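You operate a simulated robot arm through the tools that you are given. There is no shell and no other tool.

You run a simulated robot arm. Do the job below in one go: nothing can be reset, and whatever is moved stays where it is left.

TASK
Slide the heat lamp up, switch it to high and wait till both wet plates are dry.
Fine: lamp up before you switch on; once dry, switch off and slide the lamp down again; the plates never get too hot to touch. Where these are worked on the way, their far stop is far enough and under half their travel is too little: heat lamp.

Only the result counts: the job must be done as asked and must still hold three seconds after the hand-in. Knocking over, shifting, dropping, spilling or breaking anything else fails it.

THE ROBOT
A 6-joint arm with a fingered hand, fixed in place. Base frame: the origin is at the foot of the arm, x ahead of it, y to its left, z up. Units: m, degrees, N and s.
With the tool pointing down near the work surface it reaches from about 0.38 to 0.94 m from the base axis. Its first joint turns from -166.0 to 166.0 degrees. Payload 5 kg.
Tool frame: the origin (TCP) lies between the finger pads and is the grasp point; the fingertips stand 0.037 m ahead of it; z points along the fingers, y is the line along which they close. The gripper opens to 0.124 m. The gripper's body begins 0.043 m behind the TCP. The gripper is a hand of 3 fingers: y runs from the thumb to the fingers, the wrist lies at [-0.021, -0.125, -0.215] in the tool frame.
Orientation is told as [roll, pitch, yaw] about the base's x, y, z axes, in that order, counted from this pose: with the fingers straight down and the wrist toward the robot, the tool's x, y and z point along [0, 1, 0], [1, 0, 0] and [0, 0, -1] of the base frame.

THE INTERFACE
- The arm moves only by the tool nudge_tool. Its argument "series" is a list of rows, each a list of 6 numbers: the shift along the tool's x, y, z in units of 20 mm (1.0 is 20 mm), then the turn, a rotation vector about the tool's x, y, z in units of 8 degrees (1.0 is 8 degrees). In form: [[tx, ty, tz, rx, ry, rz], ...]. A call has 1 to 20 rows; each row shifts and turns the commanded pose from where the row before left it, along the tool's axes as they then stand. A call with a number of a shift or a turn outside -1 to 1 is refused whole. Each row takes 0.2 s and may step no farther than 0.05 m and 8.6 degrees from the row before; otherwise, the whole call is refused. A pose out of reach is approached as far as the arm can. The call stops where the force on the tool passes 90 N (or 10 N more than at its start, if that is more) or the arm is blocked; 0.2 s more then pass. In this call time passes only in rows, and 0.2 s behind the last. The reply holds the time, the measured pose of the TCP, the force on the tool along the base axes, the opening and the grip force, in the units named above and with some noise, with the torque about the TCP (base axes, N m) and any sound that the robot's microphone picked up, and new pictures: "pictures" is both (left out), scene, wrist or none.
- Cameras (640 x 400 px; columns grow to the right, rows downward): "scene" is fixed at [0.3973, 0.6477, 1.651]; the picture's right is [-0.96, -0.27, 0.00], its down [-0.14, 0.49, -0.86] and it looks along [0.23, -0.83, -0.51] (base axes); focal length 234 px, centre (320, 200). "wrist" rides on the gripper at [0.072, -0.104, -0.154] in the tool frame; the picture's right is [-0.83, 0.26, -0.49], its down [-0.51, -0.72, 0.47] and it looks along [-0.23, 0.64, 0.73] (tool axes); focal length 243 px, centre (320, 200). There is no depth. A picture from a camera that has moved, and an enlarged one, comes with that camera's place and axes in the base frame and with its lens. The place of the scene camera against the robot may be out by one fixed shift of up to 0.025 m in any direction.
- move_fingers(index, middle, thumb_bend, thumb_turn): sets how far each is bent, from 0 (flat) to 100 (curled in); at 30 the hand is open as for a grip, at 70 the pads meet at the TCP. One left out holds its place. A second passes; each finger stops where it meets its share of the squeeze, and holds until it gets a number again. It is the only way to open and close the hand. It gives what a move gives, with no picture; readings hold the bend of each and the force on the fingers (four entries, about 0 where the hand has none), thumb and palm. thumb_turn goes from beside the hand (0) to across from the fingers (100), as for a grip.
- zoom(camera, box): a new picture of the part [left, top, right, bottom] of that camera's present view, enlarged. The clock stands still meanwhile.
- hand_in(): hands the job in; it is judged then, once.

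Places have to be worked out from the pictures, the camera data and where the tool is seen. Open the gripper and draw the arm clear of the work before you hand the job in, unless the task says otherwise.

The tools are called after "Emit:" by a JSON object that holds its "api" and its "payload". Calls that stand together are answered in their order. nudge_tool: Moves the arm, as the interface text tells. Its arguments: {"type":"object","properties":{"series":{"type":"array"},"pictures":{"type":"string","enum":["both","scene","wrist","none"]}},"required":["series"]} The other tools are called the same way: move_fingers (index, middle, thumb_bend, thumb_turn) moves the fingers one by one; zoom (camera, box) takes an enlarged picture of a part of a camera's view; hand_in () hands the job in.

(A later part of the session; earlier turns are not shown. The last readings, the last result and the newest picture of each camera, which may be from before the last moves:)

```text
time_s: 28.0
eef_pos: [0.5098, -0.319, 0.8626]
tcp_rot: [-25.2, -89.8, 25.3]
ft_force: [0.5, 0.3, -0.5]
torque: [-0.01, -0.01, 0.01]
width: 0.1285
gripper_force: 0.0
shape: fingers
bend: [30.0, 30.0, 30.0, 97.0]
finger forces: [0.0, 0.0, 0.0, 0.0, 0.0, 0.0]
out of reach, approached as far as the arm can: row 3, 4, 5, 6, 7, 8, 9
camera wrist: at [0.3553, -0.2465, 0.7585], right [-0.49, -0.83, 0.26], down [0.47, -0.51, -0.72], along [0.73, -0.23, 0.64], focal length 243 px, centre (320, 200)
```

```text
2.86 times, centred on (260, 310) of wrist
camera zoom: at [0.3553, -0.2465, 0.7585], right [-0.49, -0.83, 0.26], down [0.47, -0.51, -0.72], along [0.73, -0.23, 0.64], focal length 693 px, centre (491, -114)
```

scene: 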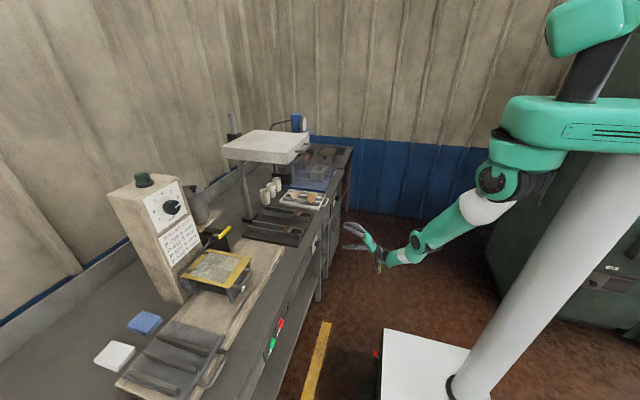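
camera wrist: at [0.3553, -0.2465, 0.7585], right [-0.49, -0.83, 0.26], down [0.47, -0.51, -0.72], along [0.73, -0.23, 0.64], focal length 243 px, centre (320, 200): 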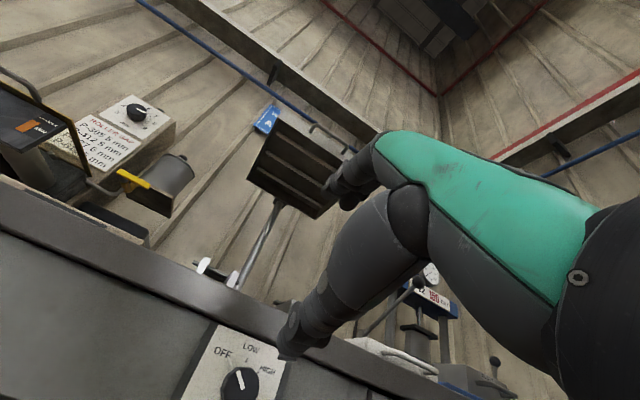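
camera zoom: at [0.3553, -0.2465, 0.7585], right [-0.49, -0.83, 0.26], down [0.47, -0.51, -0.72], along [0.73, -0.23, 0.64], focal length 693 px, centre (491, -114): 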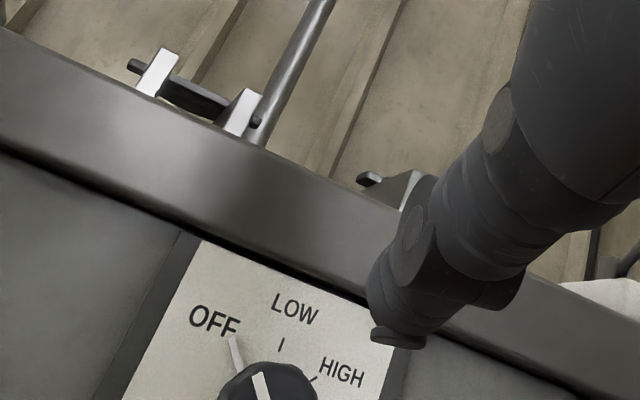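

The panel reads OFF / LOW / HIGH with the pointer at OFF, HIGH about 90–100° clockwise. With the wrist below the hand the knob is out of reach, so I go up and roll the hand about its own axis so that the wrist comes above.

Emit:
{"api": "nudge_tool", "payload": {"series": [[0, 1, 0, 0, 0, 0], [0, 1, 0, 0, 0, 0], [0, 1, 0, 0, 0, 0], [0, 1, 0, 0, 0, 0], [0, 1, 0, 0, 0, 0], [0, 1, 0, 0, 0, 0], [0, 1, 0, 0, 0, 0], [0, 1, 0, 0, 0, 0], [0, 1, 0, 0, 0, 0], [0, 1, 0, 0, 0, 0], [0, 1, 0, 0, 0, 0], [0, 1, 0, 0, 0, 0]], "pictures": "none"}}

Emit:
{"api": "nudge_tool", "payload": {"series": [[0, 0, 0, 0, 0, 1], [0, 0, 0, 0, 0, 1], [0, 0, 0, 0, 0, 1], [0, 0, 0, 0, 0, 1], [0, 0, 0, 0, 0, 1], [0, 0, 0, 0, 0, 1]]}}

```text
time_s: 30.6
eef_pos: [0.5098, -0.3175, 1.1038]
tcp_rot: [25.7, -90.0, -25.6]
ft_force: [-0.5, -0.2, -0.1]
torque: [-0.03, 0.02, 0.0]
width: 0.1286
gripper_force: 0.1
shape: fingers
bend: [30.0, 30.0, 30.0, 97.0]
finger forces: [0.0, 0.0, 0.1, 0.0, 0.0, 0.0]
```

```text
time_s: 32.0
eef_pos: [0.5085, -0.3164, 1.1041]
tcp_rot: [89.9, -42.0, -89.9]
ft_force: [-0.1, 0.4, -0.3]
torque: [0.01, -0.01, -0.02]
width: 0.1285
gripper_force: 0.0
shape: fingers
bend: [30.0, 30.0, 30.0, 97.0]
finger forces: [0.1, 0.0, 0.0, 0.0, 0.0, 0.0]
camera wrist: at [0.3555, -0.1916, 1.0884], right [-0.49, -0.75, -0.44], down [0.47, 0.2, -0.86], along [0.73, -0.63, 0.25], focal length 243 px, centre (320, 200)
```

scene: 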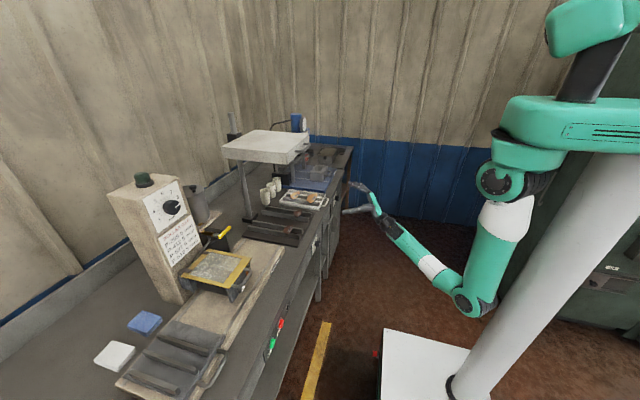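
wrist: 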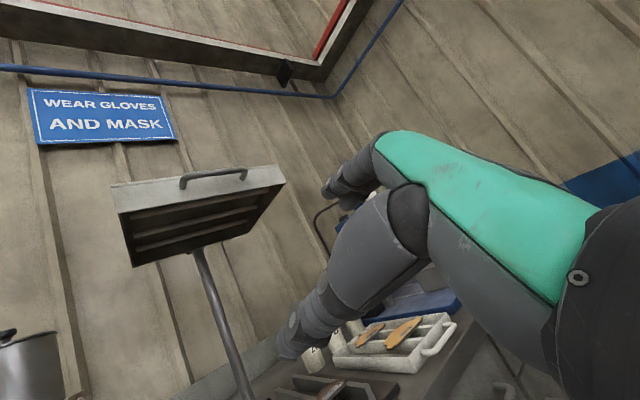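

The hand rolled 48° clockwise without trouble. I go on to about 136°.

Emit:
{"api": "nudge_tool", "payload": {"series": [[0, 0, 0, 0, 0, 1], [0, 0, 0, 0, 0, 1], [0, 0, 0, 0, 0, 1], [0, 0, 0, 0, 0, 1], [0, 0, 0, 0, 0, 1], [0, 0, 0, 0, 0, 1], [0, 0, 0, 0, 0, 1], [0, 0, 0, 0, 0, 1], [0, 0, 0, 0, 0, 1], [0, 0, 0, 0, 0, 1], [0, 0, 0, 0, 0, 1]]}}

```text
time_s: 34.4
eef_pos: [0.5097, -0.3141, 1.1016]
tcp_rot: [89.6, 40.9, -89.3]
ft_force: [0.3, -0.1, -0.3]
torque: [0.0, 0.02, -0.01]
width: 0.1285
gripper_force: 0.0
shape: fingers
bend: [30.0, 30.0, 30.0, 97.0]
finger forces: [0.1, 0.0, 0.1, 0.1, 0.0, 0.1]
out of reach, approached as far as the arm can: row 4
camera wrist: at [0.3574, -0.2851, 1.226], right [-0.5, 0.34, -0.8], down [0.46, 0.89, 0.09], along [0.73, -0.32, -0.6], focal length 243 px, centre (320, 200)
```

scene: 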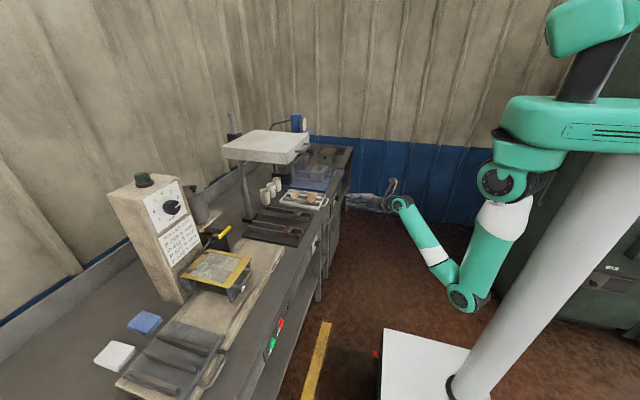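
wrist: 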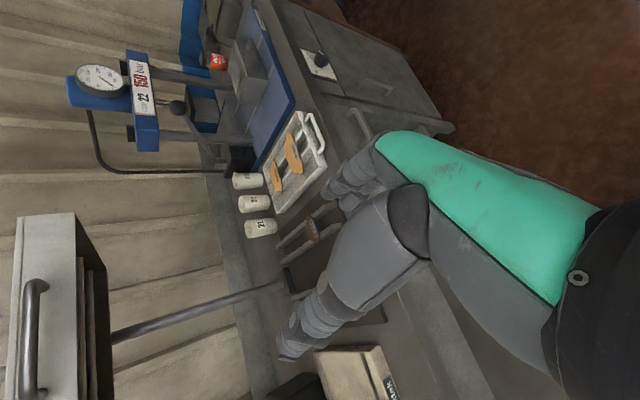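

The hand is now rolled to about 131° with the camera coming above. I continue to about 180°.

Emit:
{"api": "nudge_tool", "payload": {"series": [[0, 0, 0, 0, 0, 1], [0, 0, 0, 0, 0, 1], [0, 0, 0, 0, 0, 1], [0, 0, 0, 0, 0, 1], [0, 0, 0, 0, 0, 1], [0, 0, 0, 0, 0, 1]]}}

```text
time_s: 35.8
eef_pos: [0.5101, -0.3132, 1.101]
tcp_rot: [73.0, 88.8, -106.1]
ft_force: [-0.8, 1.8, -0.2]
torque: [0.0, -0.03, -0.02]
width: 0.1282
gripper_force: 0.1
shape: fingers
bend: [30.0, 30.0, 30.0, 97.0]
finger forces: [0.0, 0.0, 0.1, 0.0, 0.0, 0.0]
camera wrist: at [0.3591, -0.3875, 1.2087], right [-0.51, 0.82, -0.27], down [0.47, 0.53, 0.71], along [0.72, 0.23, -0.65], focal length 243 px, centre (320, 200)
```

scene: 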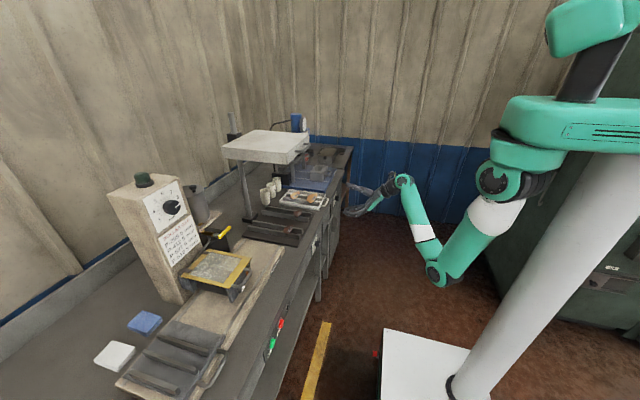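
wrist: 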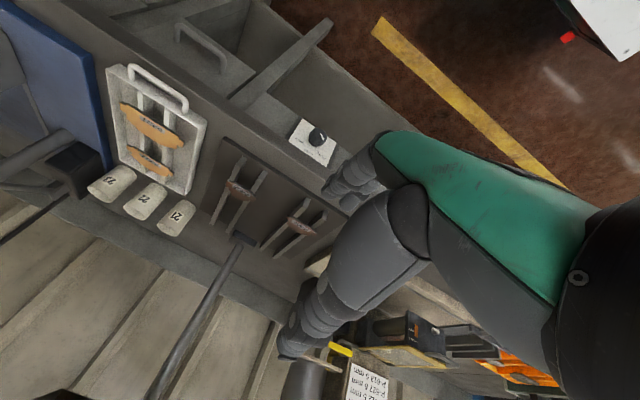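

The wrist is now above the hand and the camera sees the knob again: (0.69, -0.34, 0.75) fits. I lower the hand in front of the bench to z ≈ 0.75, staying at x ≈ 0.55.

Emit:
{"api": "nudge_tool", "payload": {"series": [[0.075, 1, 0.1, 0, 0, 0], [0.075, 1, 0.1, 0, 0, 0], [0.075, 1, 0.1, 0, 0, 0], [0.075, 1, 0.1, 0, 0, 0], [0.075, 1, 0.1, 0, 0, 0], [0.075, 1, 0.1, 0, 0, 0], [0.075, 1, 0.1, 0, 0, 0], [0.075, 1, 0.1, 0, 0, 0], [0.075, 1, 0.1, 0, 0, 0], [0.075, 1, 0.1, 0, 0, 0], [0.075, 1, 0.1, 0, 0, 0], [0.075, 1, 0.1, 0, 0, 0], [0.075, 1, 0.1, 0, 0, 0], [0.075, 1, 0.1, 0, 0, 0], [0.075, 1, 0.1, 0, 0, 0], [0.075, 1, 0.1, 0, 0, 0], [0.075, 1, 0.1, 0, 0, 0]]}}

Emit:
{"api": "zoom", "payload": {"camera": "scene", "box": [280, 170, 400, 260]}}

```text
time_s: 39.4
eef_pos: [0.5428, -0.3442, 0.7618]
tcp_rot: [75.1, 88.7, -104.1]
ft_force: [-0.4, -0.1, 0.4]
torque: [-0.01, 0.0, 0.03]
width: 0.1286
gripper_force: 0.1
shape: fingers
bend: [30.0, 30.0, 30.0, 97.0]
finger forces: [0.1, 0.0, 0.0, 0.0, 0.1, 0.0]
camera wrist: at [0.3912, -0.4179, 0.8691], right [-0.51, 0.82, -0.28], down [0.47, 0.53, 0.71], along [0.72, 0.23, -0.65], focal length 243 px, centre (320, 200)
```

scene: 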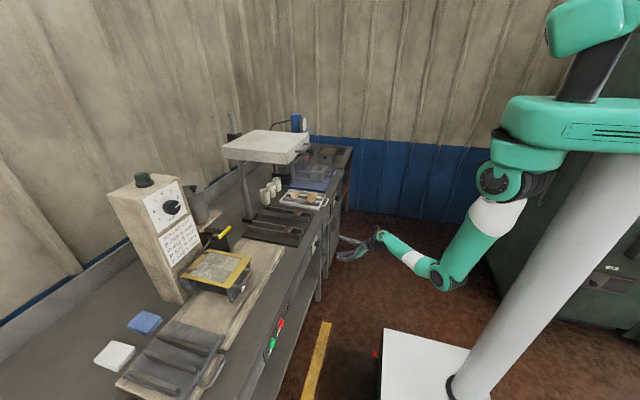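
wrist: 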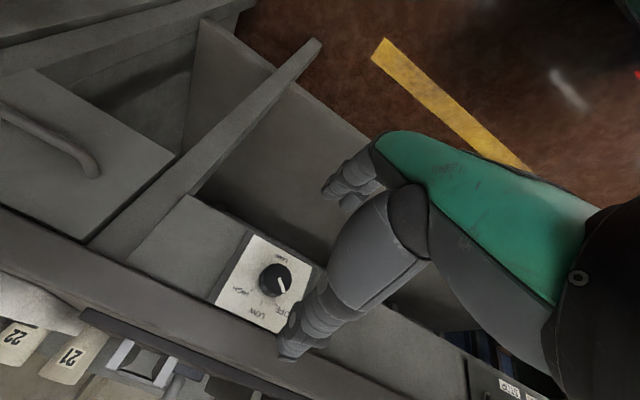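

```text
4.44 times, centred on (340, 215) of scene
camera zoom: at [0.3973, 0.6477, 1.651], right [-0.96, -0.27, 0.0], down [-0.14, 0.49, -0.86], along [0.23, -0.83, -0.51], focal length 1038 px, centre (231, 133)
```

zoom: 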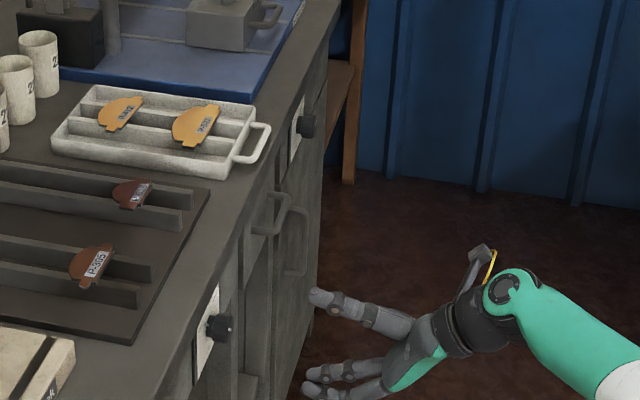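

The knob and its panel are clearly in view now; I zoom in to fix its place and pointer.

Emit:
{"api": "zoom", "payload": {"camera": "wrist", "box": [210, 220, 338, 340]}}

```text
3.33 times, centred on (274, 280) of wrist
camera zoom: at [0.3912, -0.4179, 0.8691], right [-0.51, 0.82, -0.28], down [0.47, 0.53, 0.71], along [0.72, 0.23, -0.65], focal length 809 px, centre (473, -67)
```

zoom: 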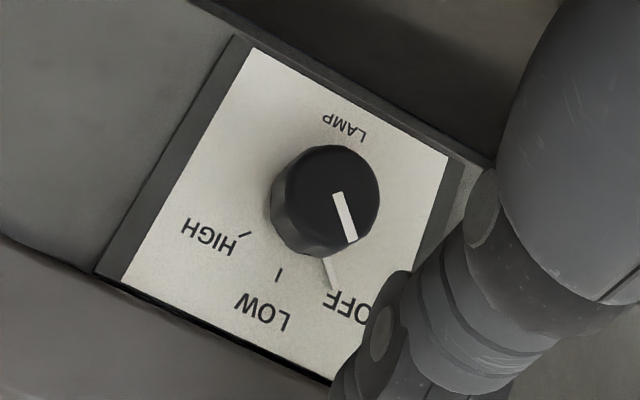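

The panel is labelled LAMP; pointer at OFF, HIGH ≈ 100° clockwise, knob face centre ≈ (0.685, -0.341, 0.758), diameter ≈ 0.04. Before gripping I test in free air, a few cm off, whether the hand can roll clockwise by 56° from here.

Emit:
{"api": "nudge_tool", "payload": {"series": [[-0.15, 0.15, 0.7, 0, 0, 0], [0, 0, 0.7, 0, 0, 0], [0, 0, 0, 0, 0, 1], [0, 0, 0, 0, 0, 1], [0, 0, 0, 0, 0, 1], [0, 0, 0, 0, 0, 1], [0, 0, 0, 0, 0, 1], [0, 0, 0, 0, 0, 1], [0, 0, 0, 0, 0, 1]]}}

```text
time_s: 41.4
eef_pos: [0.5706, -0.3438, 0.7607]
tcp_rot: [-89.5, 35.2, 91.2]
ft_force: [0.0, -0.7, 0.5]
torque: [0.01, 0.0, -0.03]
width: 0.1284
gripper_force: 0.1
shape: fingers
bend: [30.0, 30.0, 30.0, 97.0]
finger forces: [0.1, 0.0, 0.0, 0.0, 0.1, 0.1]
camera wrist: at [0.4193, -0.4724, 0.7621], right [-0.5, 0.68, 0.53], down [0.48, -0.29, 0.83], along [0.72, 0.67, -0.18], focal length 243 px, centre (320, 200)
```

scene: 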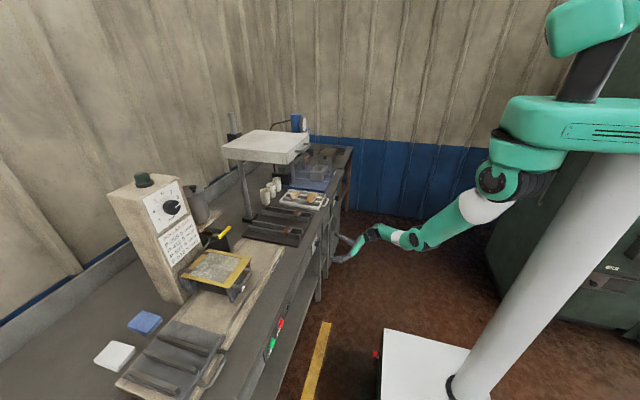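
wrist: 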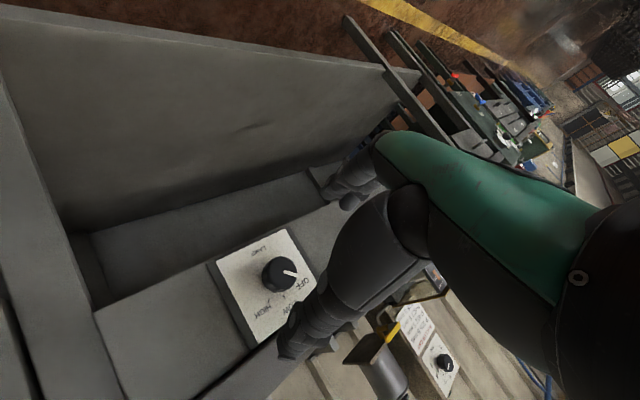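

φ ≈ 235° is reachable. I roll back by 96° to φ ≈ 140°, the starting grip angle, still clear of the knob.

Emit:
{"api": "nudge_tool", "payload": {"series": [[0, 0, 0, 0, 0, -1], [0, 0, 0, 0, 0, -1], [0, 0, 0, 0, 0, -1], [0, 0, 0, 0, 0, -1], [0, 0, 0, 0, 0, -1], [0, 0, 0, 0, 0, -1], [0, 0, 0, 0, 0, -1], [0, 0, 0, 0, 0, -1], [0, 0, 0, 0, 0, -1], [0, 0, 0, 0, 0, -1], [0, 0, 0, 0, 0, -1], [0, 0, 0, 0, 0, -1]]}}

Emit:
{"api": "zoom", "payload": {"camera": "scene", "box": [280, 190, 400, 270]}}

```text
time_s: 44.0
eef_pos: [0.5703, -0.3414, 0.7603]
tcp_rot: [89.5, 48.7, -89.6]
ft_force: [0.5, 0.1, 0.1]
torque: [0.0, 0.05, -0.02]
width: 0.1283
gripper_force: 0.1
shape: fingers
bend: [30.0, 30.0, 30.0, 97.0]
finger forces: [0.0, 0.1, 0.1, 0.0, 0.1, 0.0]
camera wrist: at [0.418, -0.3299, 0.8875], right [-0.5, 0.44, -0.74], down [0.46, 0.86, 0.2], along [0.73, -0.24, -0.64], focal length 243 px, centre (320, 200)
```

scene: 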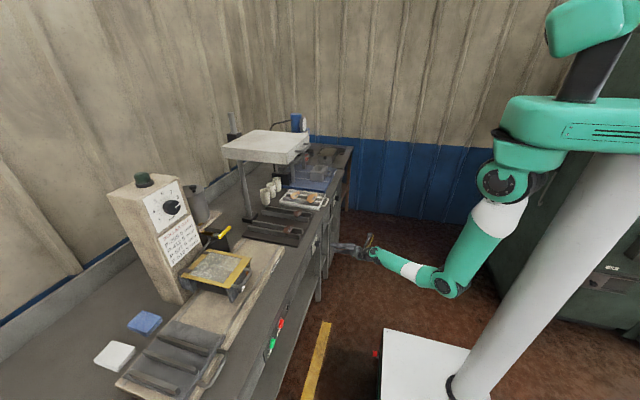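
wrist: 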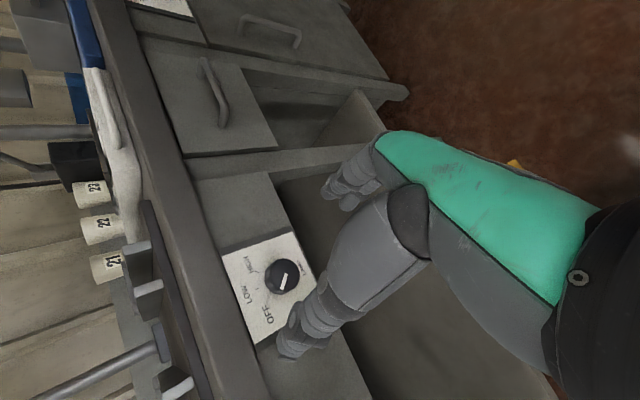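

```text
5.00 times, centred on (340, 230) of scene
camera zoom: at [0.3973, 0.6477, 1.651], right [-0.96, -0.27, 0.0], down [-0.14, 0.49, -0.86], along [0.23, -0.83, -0.51], focal length 1168 px, centre (220, 50)
```

zoom: 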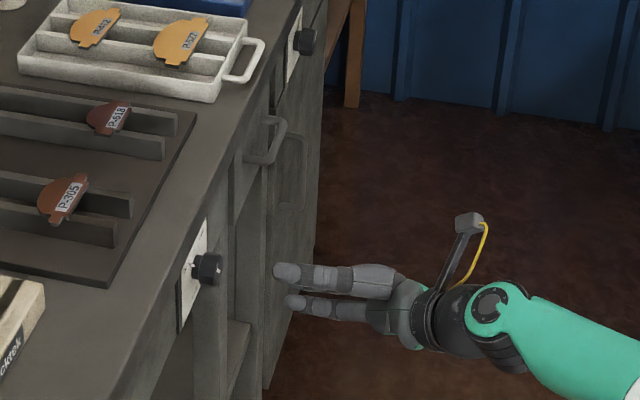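

The TCP is aligned with the knob's axis to within 2 mm. I narrow the hand to about 0.08 m and advance to x ≈ 0.665 with 2 mm lower.

Emit:
{"api": "move_fingers", "payload": {"index": 45, "middle": 45, "thumb_bend": 45}}

Emit:
{"api": "nudge_tool", "payload": {"series": [[-0.07, 0.08, 0.8, 0, 0, 0], [0, 0, 0.8, 0, 0, 0], [0, 0, 0.8, 0, 0, 0], [0, 0, 0.8, 0, 0, 0], [0, 0, 0.7, 0, 0, 0]]}}

Emit:
{"api": "zoom", "payload": {"camera": "wrist", "box": [200, 160, 400, 360]}}

Emit:
{"api": "zoom", "payload": {"camera": "scene", "box": [280, 210, 360, 270]}}

```text
time_s: 45.0
eef_pos: [0.57, -0.3423, 0.7603]
tcp_rot: [89.6, 48.8, -89.4]
ft_force: [0.3, -0.1, 0.1]
torque: [-0.02, -0.03, -0.01]
width: 0.0839
gripper_force: 0.0
shape: fingers
bend: [45.0, 45.0, 45.0, 97.0]
finger forces: [0.0, 0.0, 0.1, 0.1, 0.0, 0.1]
```

```text
time_s: 46.2
eef_pos: [0.6493, -0.3398, 0.7584]
tcp_rot: [89.5, 48.7, -89.4]
ft_force: [-0.7, 0.4, 0.3]
torque: [-0.02, 0.03, -0.01]
width: 0.0838
gripper_force: 0.0
shape: fingers
bend: [45.0, 45.0, 45.0, 97.0]
finger forces: [0.0, 0.1, 0.0, 0.0, 0.0, 0.1]
camera wrist: at [0.497, -0.3297, 0.8852], right [-0.5, 0.44, -0.74], down [0.46, 0.86, 0.21], along [0.73, -0.24, -0.64], focal length 243 px, centre (320, 200)
```

scene: 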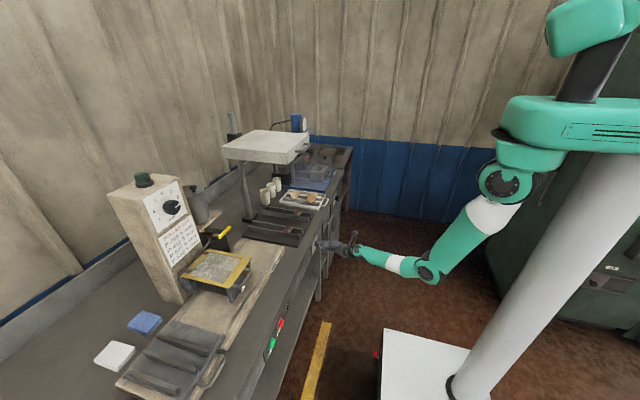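
wrist: 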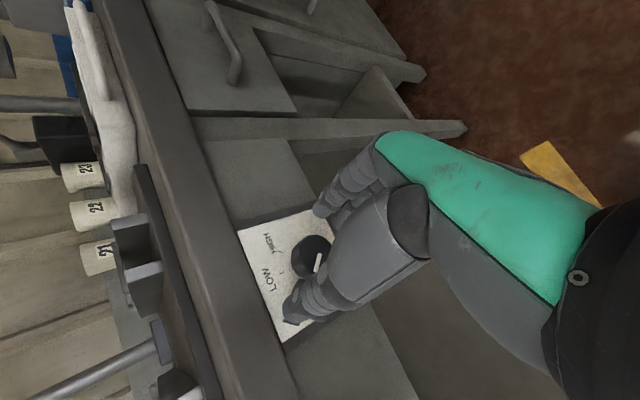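

```text
2.00 times, centred on (300, 260) of wrist
camera zoom: at [0.497, -0.3297, 0.8852], right [-0.5, 0.44, -0.74], down [0.46, 0.86, 0.21], along [0.73, -0.24, -0.64], focal length 485 px, centre (360, 80)
```

zoom: 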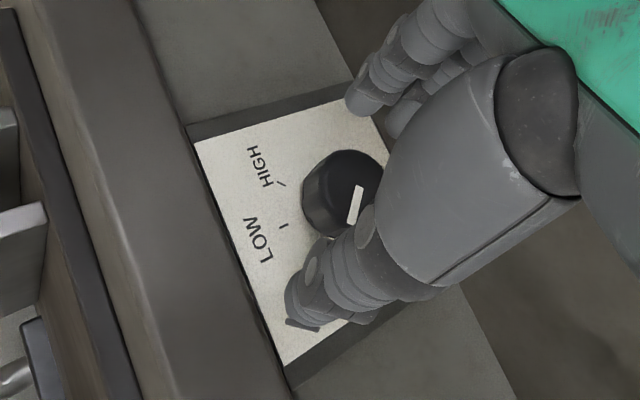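

```text
6.67 times, centred on (320, 240) of scene
camera zoom: at [0.3973, 0.6477, 1.651], right [-0.96, -0.27, 0.0], down [-0.14, 0.49, -0.86], along [0.23, -0.83, -0.51], focal length 1557 px, centre (320, -67)
```

zoom: 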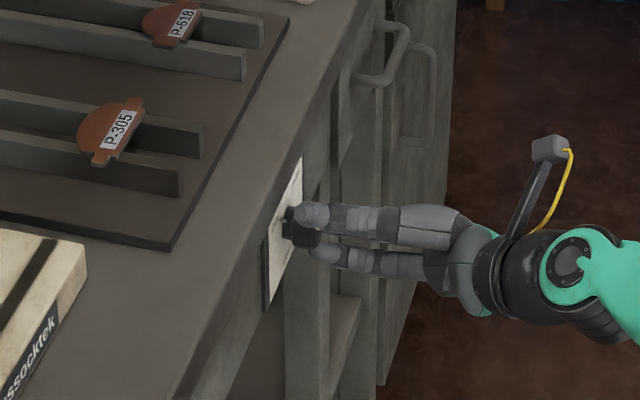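

Knob centred between thumb and fingers. I advance the last 17 mm so the pads overlap it, then close.

Emit:
{"api": "nudge_tool", "payload": {"series": [[0, 0, 0.5, 0, 0, 0], [0, 0, 0.4, 0, 0, 0]], "pictures": "none"}}

Emit:
{"api": "move_fingers", "payload": {"index": 58, "middle": 58, "thumb_bend": 58}}

Emit:
{"api": "zoom", "payload": {"camera": "wrist", "box": [200, 160, 400, 360]}}

Emit:
{"api": "zoom", "payload": {"camera": "scene", "box": [280, 210, 360, 270]}}

```text
time_s: 46.8
eef_pos: [0.6653, -0.3422, 0.7572]
tcp_rot: [89.4, 48.8, -89.7]
ft_force: [-9.4, -0.4, -0.2]
torque: [-0.07, 0.4, -0.29]
width: 0.0838
gripper_force: 5.3
shape: fingers
bend: [45.0, 45.0, 45.0, 97.0]
finger forces: [0.0, 10.2, 0.0, 0.0, 0.0, 0.1]
```

```text
time_s: 47.8
eef_pos: [0.6658, -0.3423, 0.7559]
tcp_rot: [89.5, 48.9, -89.5]
ft_force: [-20.6, -2.0, -7.1]
torque: [0.06, 0.88, -0.4]
width: 0.0468
gripper_force: 10.8
shape: fingers
bend: [57.0, 54.0, 57.0, 97.0]
finger forces: [5.5, 15.3, 0.0, 0.0, 0.0, 0.0]
```

```text
2.00 times, centred on (300, 260) of wrist
camera zoom: at [0.5132, -0.3303, 0.8837], right [-0.51, 0.44, -0.74], down [0.46, 0.86, 0.21], along [0.73, -0.23, -0.64], focal length 485 px, centre (360, 80)
```

zoom: 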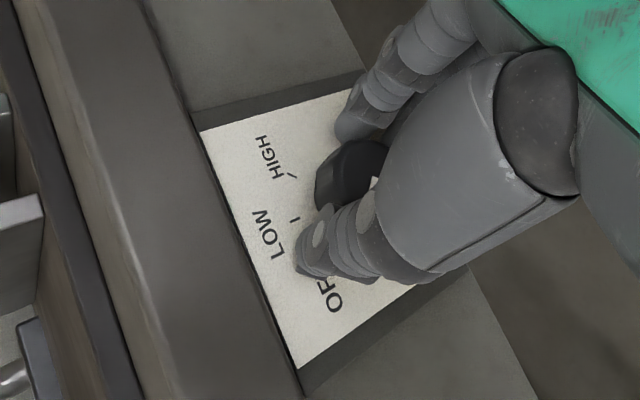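

```text
6.67 times, centred on (320, 240) of scene
camera zoom: at [0.3973, 0.6477, 1.651], right [-0.96, -0.27, 0.0], down [-0.14, 0.49, -0.86], along [0.23, -0.83, -0.51], focal length 1557 px, centre (320, -67)
```

zoom: 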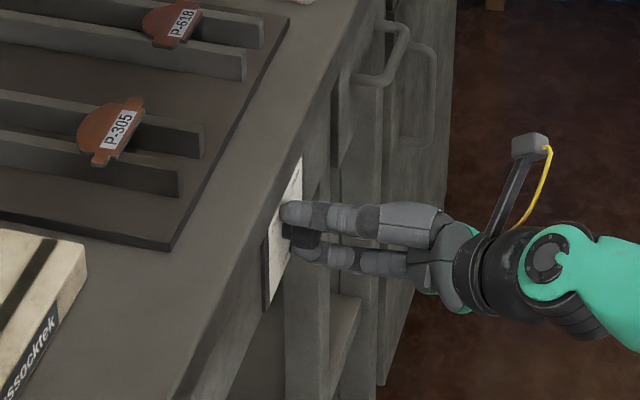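

The middle fingertip presses against the panel (about 20 N along -x). I back off 8 mm and see whether the force goes.

Emit:
{"api": "nudge_tool", "payload": {"series": [[0, 0, -0.4, 0, 0, 0]], "pictures": "none"}}

Emit:
{"api": "move_fingers", "payload": {"index": 58, "middle": 58, "thumb_bend": 58}}

Emit:
{"api": "zoom", "payload": {"camera": "wrist", "box": [200, 160, 400, 360]}}

```text
time_s: 48.2
eef_pos: [0.6589, -0.3423, 0.7594]
tcp_rot: [89.7, 48.6, -89.2]
ft_force: [-0.3, 0.8, -0.2]
torque: [0.0, 0.0, -0.03]
width: 0.0468
gripper_force: 0.0
shape: fingers
bend: [57.0, 57.0, 57.0, 97.0]
finger forces: [0.0, 0.0, 0.1, 0.0, 0.0, 0.0]
```

```text
time_s: 49.2
eef_pos: [0.6587, -0.3417, 0.757]
tcp_rot: [89.6, 48.9, -89.4]
ft_force: [-0.1, -0.5, 0.1]
torque: [0.01, -0.01, 0.0]
width: 0.0466
gripper_force: 0.0
shape: fingers
bend: [57.0, 57.0, 57.0, 97.0]
finger forces: [0.0, 0.0, 0.0, 0.0, 0.1, 0.0]
```

```text
2.00 times, centred on (300, 260) of wrist
camera zoom: at [0.5055, -0.3305, 0.884], right [-0.5, 0.44, -0.74], down [0.46, 0.86, 0.21], along [0.73, -0.24, -0.64], focal length 485 px, centre (360, 80)
```

zoom: 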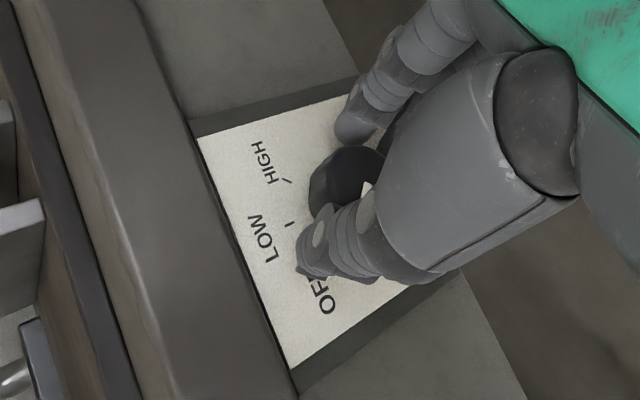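

No contact now; the knob sits between thumb and fingers. I close on it.

Emit:
{"api": "move_fingers", "payload": {"index": 70, "middle": 70, "thumb_bend": 70}}

Emit:
{"api": "zoom", "payload": {"camera": "wrist", "box": [200, 160, 400, 360]}}

Emit:
{"api": "zoom", "payload": {"camera": "scene", "box": [280, 210, 360, 270]}}

```text
time_s: 50.2
eef_pos: [0.6573, -0.3426, 0.7566]
tcp_rot: [89.4, 48.8, -89.6]
ft_force: [1.9, -2.6, -5.4]
torque: [-0.09, 0.17, -0.04]
width: 0.0345
gripper_force: 13.0
shape: fingers
bend: [62.0, 65.0, 62.0, 97.0]
finger forces: [8.0, 7.3, 0.0, 0.0, 10.5, 0.0]
```

```text
2.00 times, centred on (300, 260) of wrist
camera zoom: at [0.5056, -0.3305, 0.8837], right [-0.5, 0.44, -0.74], down [0.46, 0.86, 0.21], along [0.73, -0.24, -0.64], focal length 485 px, centre (360, 80)
```

zoom: 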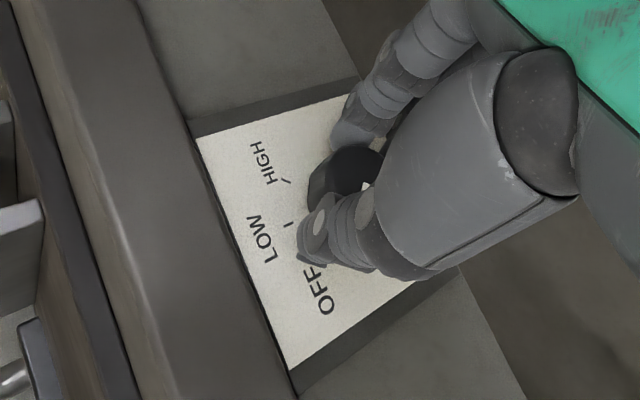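

```text
6.67 times, centred on (320, 240) of scene
camera zoom: at [0.3973, 0.6477, 1.651], right [-0.96, -0.27, 0.0], down [-0.14, 0.49, -0.86], along [0.23, -0.83, -0.51], focal length 1557 px, centre (320, -67)
```

zoom: 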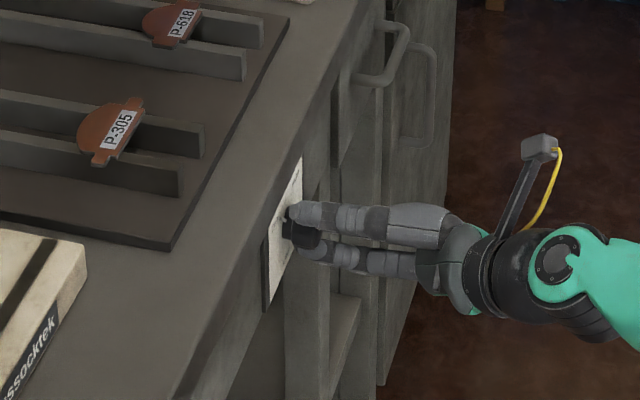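

The knob is held by all three digits (≈13 N). I turn it clockwise by 24° and check that it follows.

Emit:
{"api": "nudge_tool", "payload": {"series": [[0, 0, 0, 0, 0, 1], [0, 0, 0, 0, 0, 1], [0, 0, 0, 0, 0, 1]]}}

Emit:
{"api": "zoom", "payload": {"camera": "wrist", "box": [200, 160, 400, 360]}}

```text
time_s: 51.0
eef_pos: [0.6582, -0.3409, 0.7565]
tcp_rot: [88.6, 72.9, -90.4]
ft_force: [0.1, -2.7, -9.0]
torque: [-0.04, 0.25, -0.06]
width: 0.0345
gripper_force: 14.2
shape: fingers
bend: [61.0, 65.0, 63.0, 97.0]
finger forces: [10.3, 7.9, 0.1, 0.0, 9.9, 0.1]
camera wrist: at [0.5066, -0.3821, 0.8784], right [-0.51, 0.71, -0.49], down [0.46, 0.7, 0.54], along [0.73, 0.05, -0.69], focal length 243 px, centre (320, 200)
```

scene: 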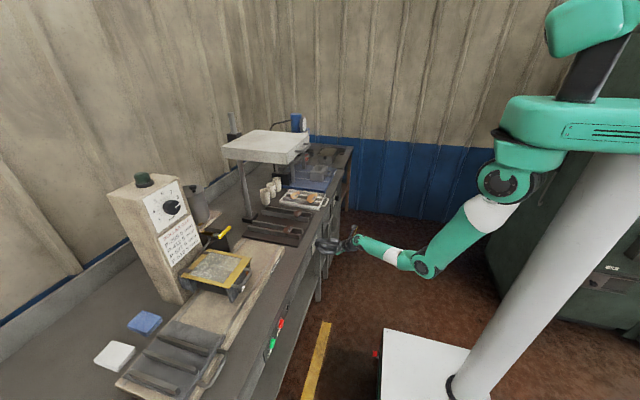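
wrist: 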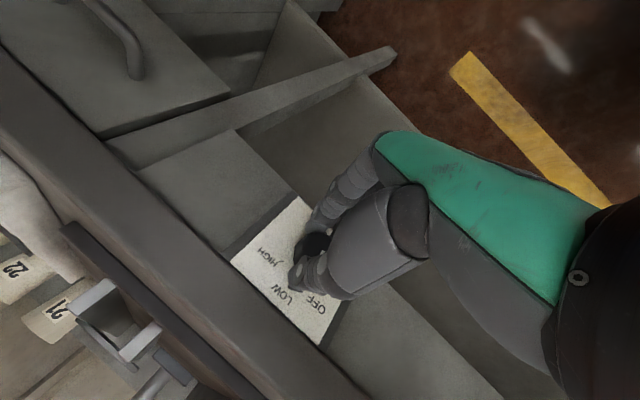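

```text
2.00 times, centred on (300, 260) of wrist
camera zoom: at [0.5066, -0.3821, 0.8784], right [-0.51, 0.71, -0.49], down [0.46, 0.7, 0.54], along [0.73, 0.05, -0.69], focal length 485 px, centre (360, 80)
```

zoom: 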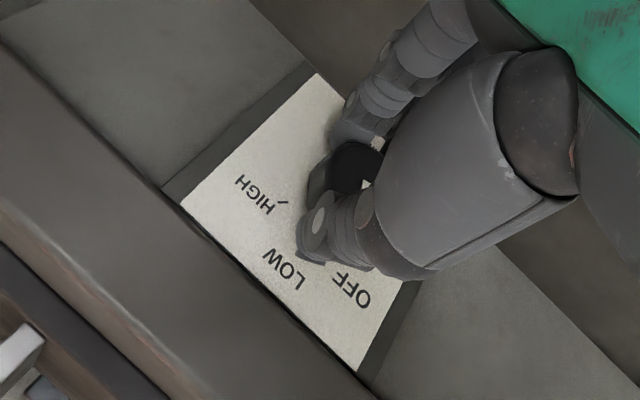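

The pointer mark keeps its place relative to my hand, so the knob follows. I keep turning: 72° more towards HIGH.

Emit:
{"api": "nudge_tool", "payload": {"series": [[0, 0, 0, 0, 0, 1], [0, 0, 0, 0, 0, 1], [0, 0, 0, 0, 0, 1], [0, 0, 0, 0, 0, 1], [0, 0, 0, 0, 0, 1], [0, 0, 0, 0, 0, 1], [0, 0, 0, 0, 0, 1], [0, 0, 0, 0, 0, 1], [0, 0, 0, 0, 0, 1]]}}

Emit:
{"api": "zoom", "payload": {"camera": "wrist", "box": [200, 160, 400, 360]}}

```text
time_s: 53.0
eef_pos: [0.6524, -0.3354, 0.7688]
tcp_rot: [-89.6, 35.2, 90.9]
ft_force: [4.8, -4.5, -11.6]
torque: [-0.01, 0.35, -0.14]
width: 0.038
gripper_force: 11.0
shape: fingers
bend: [58.0, 70.0, 64.0, 95.0]
finger forces: [11.7, 0.0, 0.0, 0.0, 9.5, 0.0]
out of reach, approached as far as the arm can: row 9
camera wrist: at [0.5006, -0.4645, 0.7702], right [-0.5, 0.69, 0.53], down [0.48, -0.29, 0.83], along [0.72, 0.67, -0.18], focal length 243 px, centre (320, 200)
```

scene: 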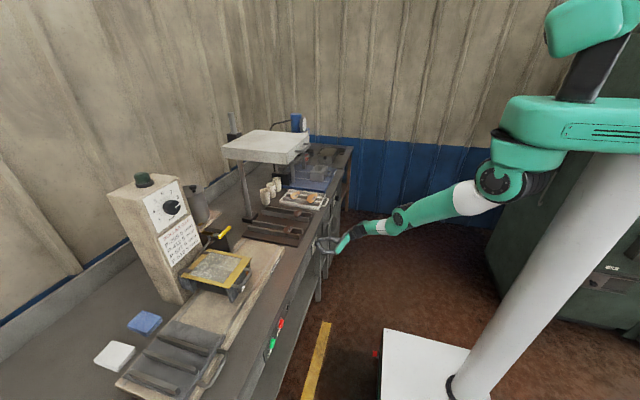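
wrist: 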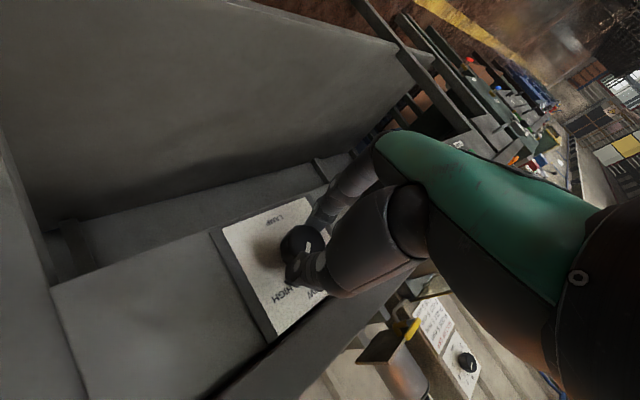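

```text
2.00 times, centred on (300, 260) of wrist
camera zoom: at [0.5006, -0.4645, 0.7702], right [-0.5, 0.69, 0.53], down [0.48, -0.29, 0.83], along [0.72, 0.67, -0.18], focal length 485 px, centre (360, 80)
```

zoom: 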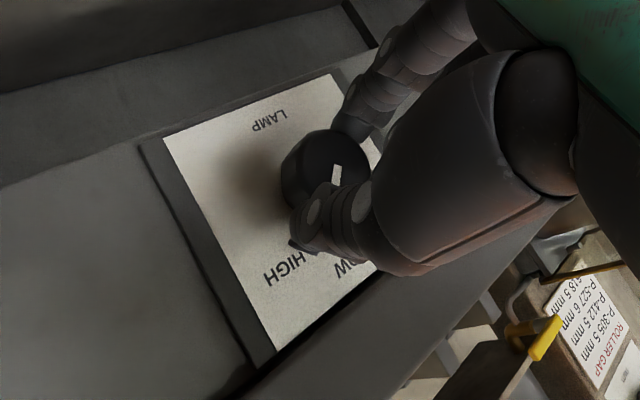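

The hand glows warm (lamp is on) and the pointer seems near HIGH, but the grip slipped a little at the reach limit. I open the hand, back off and check the pointer.

Emit:
{"api": "move_fingers", "payload": {"index": 45, "middle": 45, "thumb_bend": 45}}

Emit:
{"api": "nudge_tool", "payload": {"series": [[0, 0, -1, 0, 0, 0], [0, 0, -1, 0, 0, 0], [0, 0, -1, 0, 0, 0], [0, 0, -1, 0, 0, -1], [0, 0, -1, 0, 0, -1], [0, 0, 0, 0, 0, -1]]}}

Emit:
{"api": "zoom", "payload": {"camera": "wrist", "box": [200, 200, 360, 360]}}

Emit:
{"api": "zoom", "payload": {"camera": "scene", "box": [210, 120, 350, 260]}}

```text
time_s: 54.0
eef_pos: [0.652, -0.3342, 0.769]
tcp_rot: [-89.6, 35.2, 91.1]
ft_force: [0.0, 0.0, 0.0]
torque: [0.01, -0.07, 0.01]
width: 0.0824
gripper_force: 0.2
shape: fingers
bend: [45.0, 45.0, 45.0, 97.0]
finger forces: [0.0, 0.0, 0.0, 0.0, 0.1, 0.1]
```

```text
time_s: 55.4
eef_pos: [0.55, -0.3362, 0.7683]
tcp_rot: [-89.4, 59.3, 91.5]
ft_force: [0.0, -0.8, -0.3]
torque: [0.01, 0.01, 0.04]
width: 0.0829
gripper_force: 0.1
shape: fingers
bend: [45.0, 45.0, 45.0, 97.0]
finger forces: [0.0, 0.0, 0.0, 0.0, 0.0, 0.0]
camera wrist: at [0.3995, -0.4531, 0.8219], right [-0.5, 0.84, 0.2], down [0.48, 0.08, 0.88], along [0.72, 0.54, -0.44], focal length 243 px, centre (320, 200)
```

scene: 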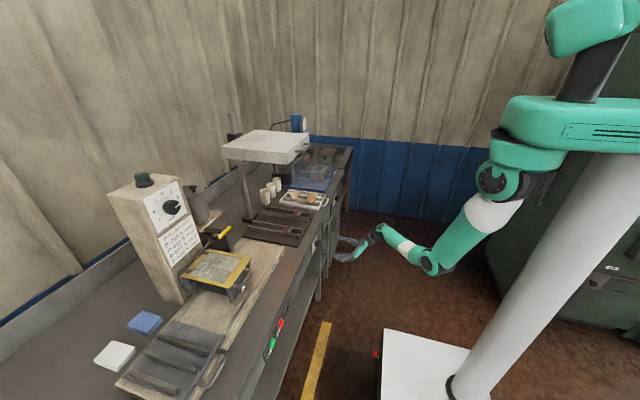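
wrist: 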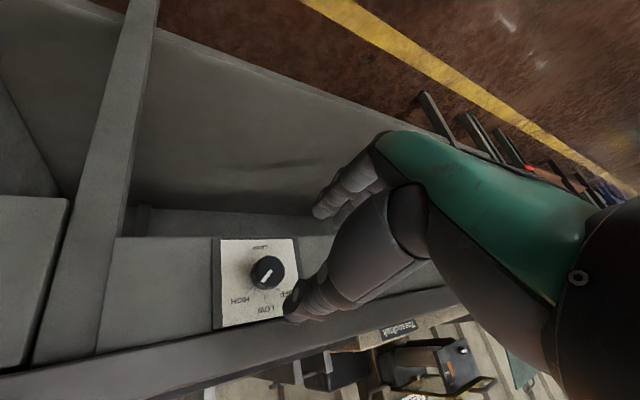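

```text
2.50 times, centred on (280, 280) of wrist
camera zoom: at [0.3995, -0.4531, 0.8219], right [-0.5, 0.84, 0.2], down [0.48, 0.08, 0.88], along [0.72, 0.54, -0.44], focal length 606 px, centre (420, 0)
```

zoom: 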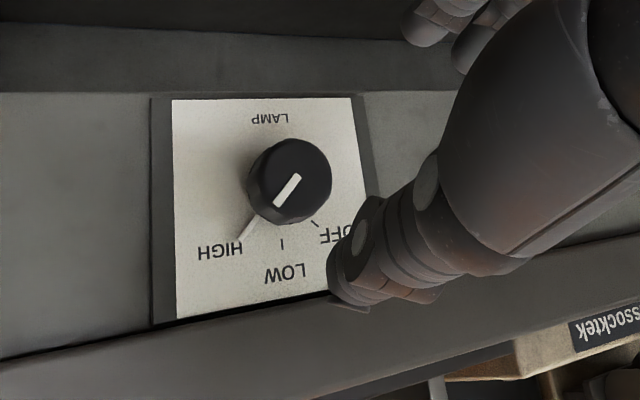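

```text
2.86 times, centred on (280, 190) of scene
camera zoom: at [0.3973, 0.6477, 1.651], right [-0.96, -0.27, 0.0], down [-0.14, 0.49, -0.86], along [0.23, -0.83, -0.51], focal length 667 px, centre (434, 229)
```

zoom: 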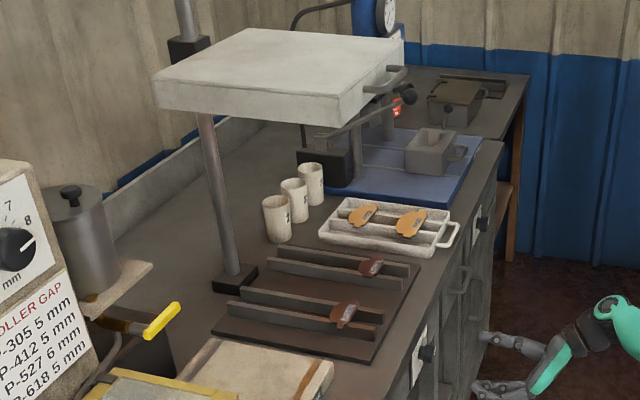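

The pointer is exactly at HIGH and the lamp is lit; the plates are still dark/wet. While they dry, I set the hand up around the knob again (open, at φ ≈ 227°), ready to switch off, and watch the plates.

Emit:
{"api": "nudge_tool", "payload": {"series": [[0.6, 0.28, 0, 0, 0, 0], [0, 0, 0.4, 0, 0, 1], [0, 0, 0.4, 0, 0, 1], [0, 0, 0.8, 0, 0, 0], [0, 0, 0.8, 0, 0, 0], [0, 0, 0.8, 0, 0, 0]]}}

Emit:
{"api": "zoom", "payload": {"camera": "wrist", "box": [200, 180, 400, 360]}}

Emit:
{"api": "zoom", "payload": {"camera": "scene", "box": [250, 180, 350, 260]}}

```text
time_s: 56.8
eef_pos: [0.6136, -0.3404, 0.7574]
tcp_rot: [-89.5, 43.2, 91.3]
ft_force: [-0.4, 0.1, -0.4]
torque: [0.01, 0.0, -0.01]
width: 0.0828
gripper_force: 0.1
shape: fingers
bend: [45.0, 45.0, 45.0, 97.0]
finger forces: [0.0, 0.1, 0.0, 0.0, 0.0, 0.1]
camera wrist: at [0.4626, -0.4694, 0.7768], right [-0.5, 0.75, 0.43], down [0.48, -0.17, 0.86], along [0.72, 0.64, -0.27], focal length 243 px, centre (320, 200)
```

scene: 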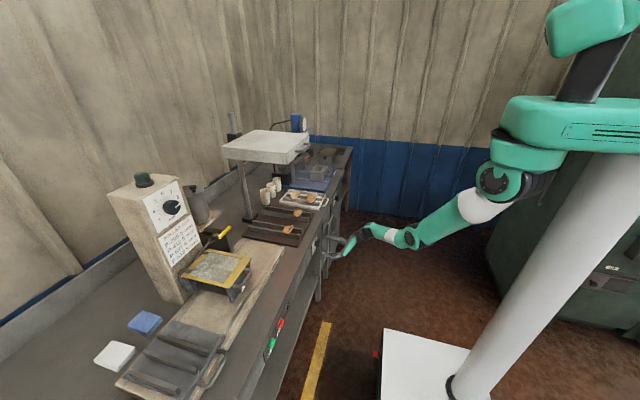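
wrist: 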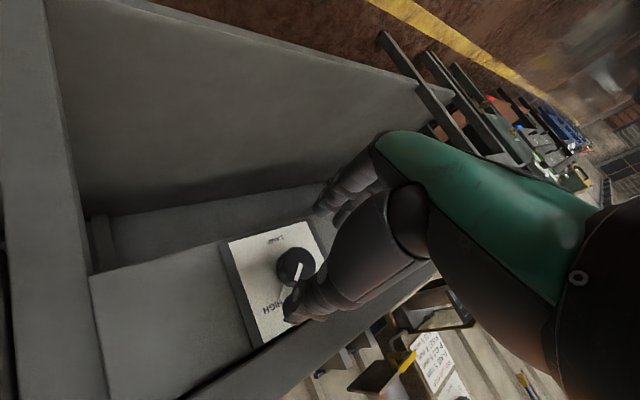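

```text
2.22 times, centred on (300, 270) of wrist
camera zoom: at [0.4626, -0.4694, 0.7768], right [-0.5, 0.75, 0.43], down [0.48, -0.17, 0.86], along [0.72, 0.64, -0.27], focal length 539 px, centre (364, 44)
```

zoom: 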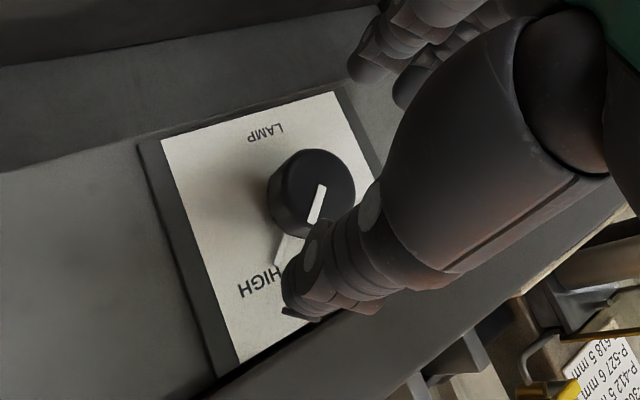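

```text
5.00 times, centred on (300, 220) of scene
camera zoom: at [0.3973, 0.6477, 1.651], right [-0.96, -0.27, 0.0], down [-0.14, 0.49, -0.86], along [0.23, -0.83, -0.51], focal length 1168 px, centre (420, 100)
```

zoom: 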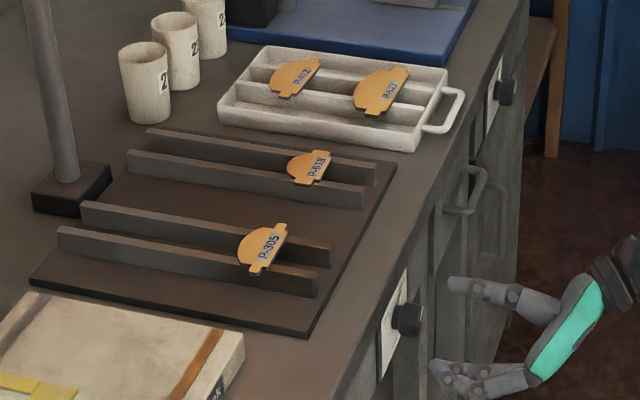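

Both plates have turned the dry orange colour already. I advance 43 mm onto the knob and grip it at once to switch off.

Emit:
{"api": "nudge_tool", "payload": {"series": [[0, 0, 1, 0, 0, 0], [0, 0, 1, 0, 0, 0], [0, 0, 0.15, 0, 0, 0]], "pictures": "none"}}

Emit:
{"api": "move_fingers", "payload": {"index": 70, "middle": 70, "thumb_bend": 70}}

Emit:
{"api": "nudge_tool", "payload": {"series": [[0, 0, 0, 0, 0, -1], [0, 0, 0, 0, 0, -1], [0, 0, 0, 0, 0, -1], [0, 0, 0, 0, 0, -1], [0, 0, 0, 0, 0, -1], [0, 0, 0, 0, 0, -1], [0, 0, 0, 0, 0, -1], [0, 0, 0, 0, 0, -1], [0, 0, 0, 0, 0, -1], [0, 0, 0, 0, 0, -1], [0, 0, 0, 0, 0, -1], [0, 0, 0, 0, 0, -1], [0, 0, 0, 0, 0, -0.5]]}}

Emit:
{"api": "zoom", "payload": {"camera": "wrist", "box": [200, 180, 400, 360]}}

Emit:
{"api": "zoom", "payload": {"camera": "scene", "box": [250, 180, 350, 260]}}

```text
time_s: 57.6
eef_pos: [0.6603, -0.3406, 0.7563]
tcp_rot: [-89.5, 43.2, 91.2]
ft_force: [1.3, 0.8, 0.6]
torque: [0.02, 0.01, 0.03]
width: 0.0829
gripper_force: 0.0
shape: fingers
bend: [45.0, 45.0, 45.0, 97.0]
finger forces: [0.0, 0.1, 0.0, 0.1, 0.0, 0.0]
```

```text
time_s: 58.6
eef_pos: [0.6601, -0.3398, 0.7555]
tcp_rot: [-89.6, 43.3, 91.2]
ft_force: [4.0, 4.9, -3.6]
torque: [-0.13, 0.07, 0.18]
width: 0.035
gripper_force: 13.2
shape: fingers
bend: [62.0, 65.0, 62.0, 97.0]
finger forces: [8.8, 7.3, 0.1, 0.1, 10.4, 0.1]
```

```text
time_s: 61.4
eef_pos: [0.6592, -0.3403, 0.7584]
tcp_rot: [90.2, 42.1, -88.5]
ft_force: [-8.7, -13.6, -13.5]
torque: [-0.02, 0.68, -0.61]
width: 0.0345
gripper_force: 17.2
shape: fingers
bend: [60.0, 64.0, 64.0, 97.0]
finger forces: [14.5, 11.8, 0.0, 0.1, 7.7, 0.0]
out of reach, approached as far as the arm can: row 13
camera wrist: at [0.5047, -0.3148, 0.8814], right [-0.5, 0.35, -0.79], down [0.45, 0.89, 0.11], along [0.74, -0.3, -0.6], focal length 243 px, centre (320, 200)
```

scene: 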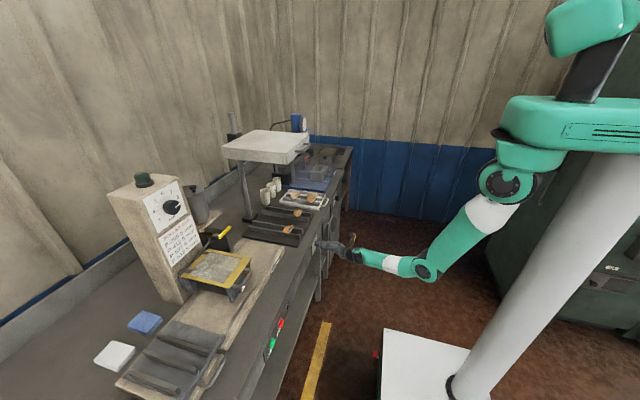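
wrist: 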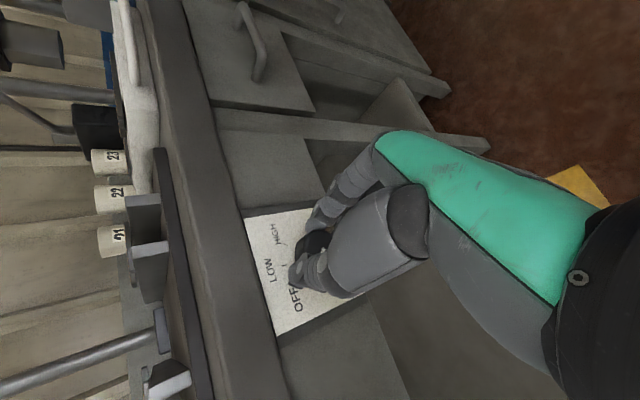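

```text
2.22 times, centred on (300, 270) of wrist
camera zoom: at [0.5047, -0.3148, 0.8814], right [-0.5, 0.35, -0.79], down [0.45, 0.89, 0.11], along [0.74, -0.3, -0.6], focal length 539 px, centre (364, 44)
```

zoom: 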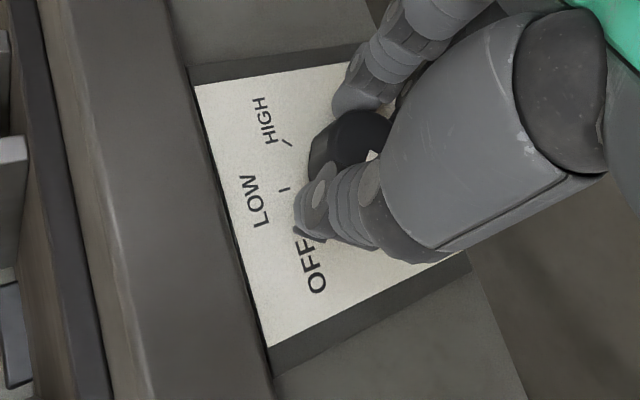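

```text
5.00 times, centred on (300, 220) of scene
camera zoom: at [0.3973, 0.6477, 1.651], right [-0.96, -0.27, 0.0], down [-0.14, 0.49, -0.86], along [0.23, -0.83, -0.51], focal length 1168 px, centre (420, 100)
```

zoom: 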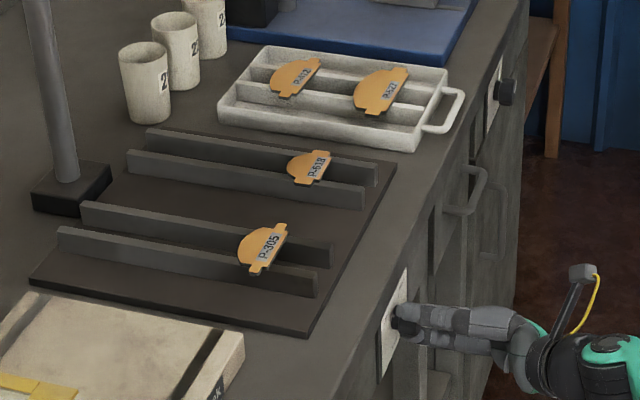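

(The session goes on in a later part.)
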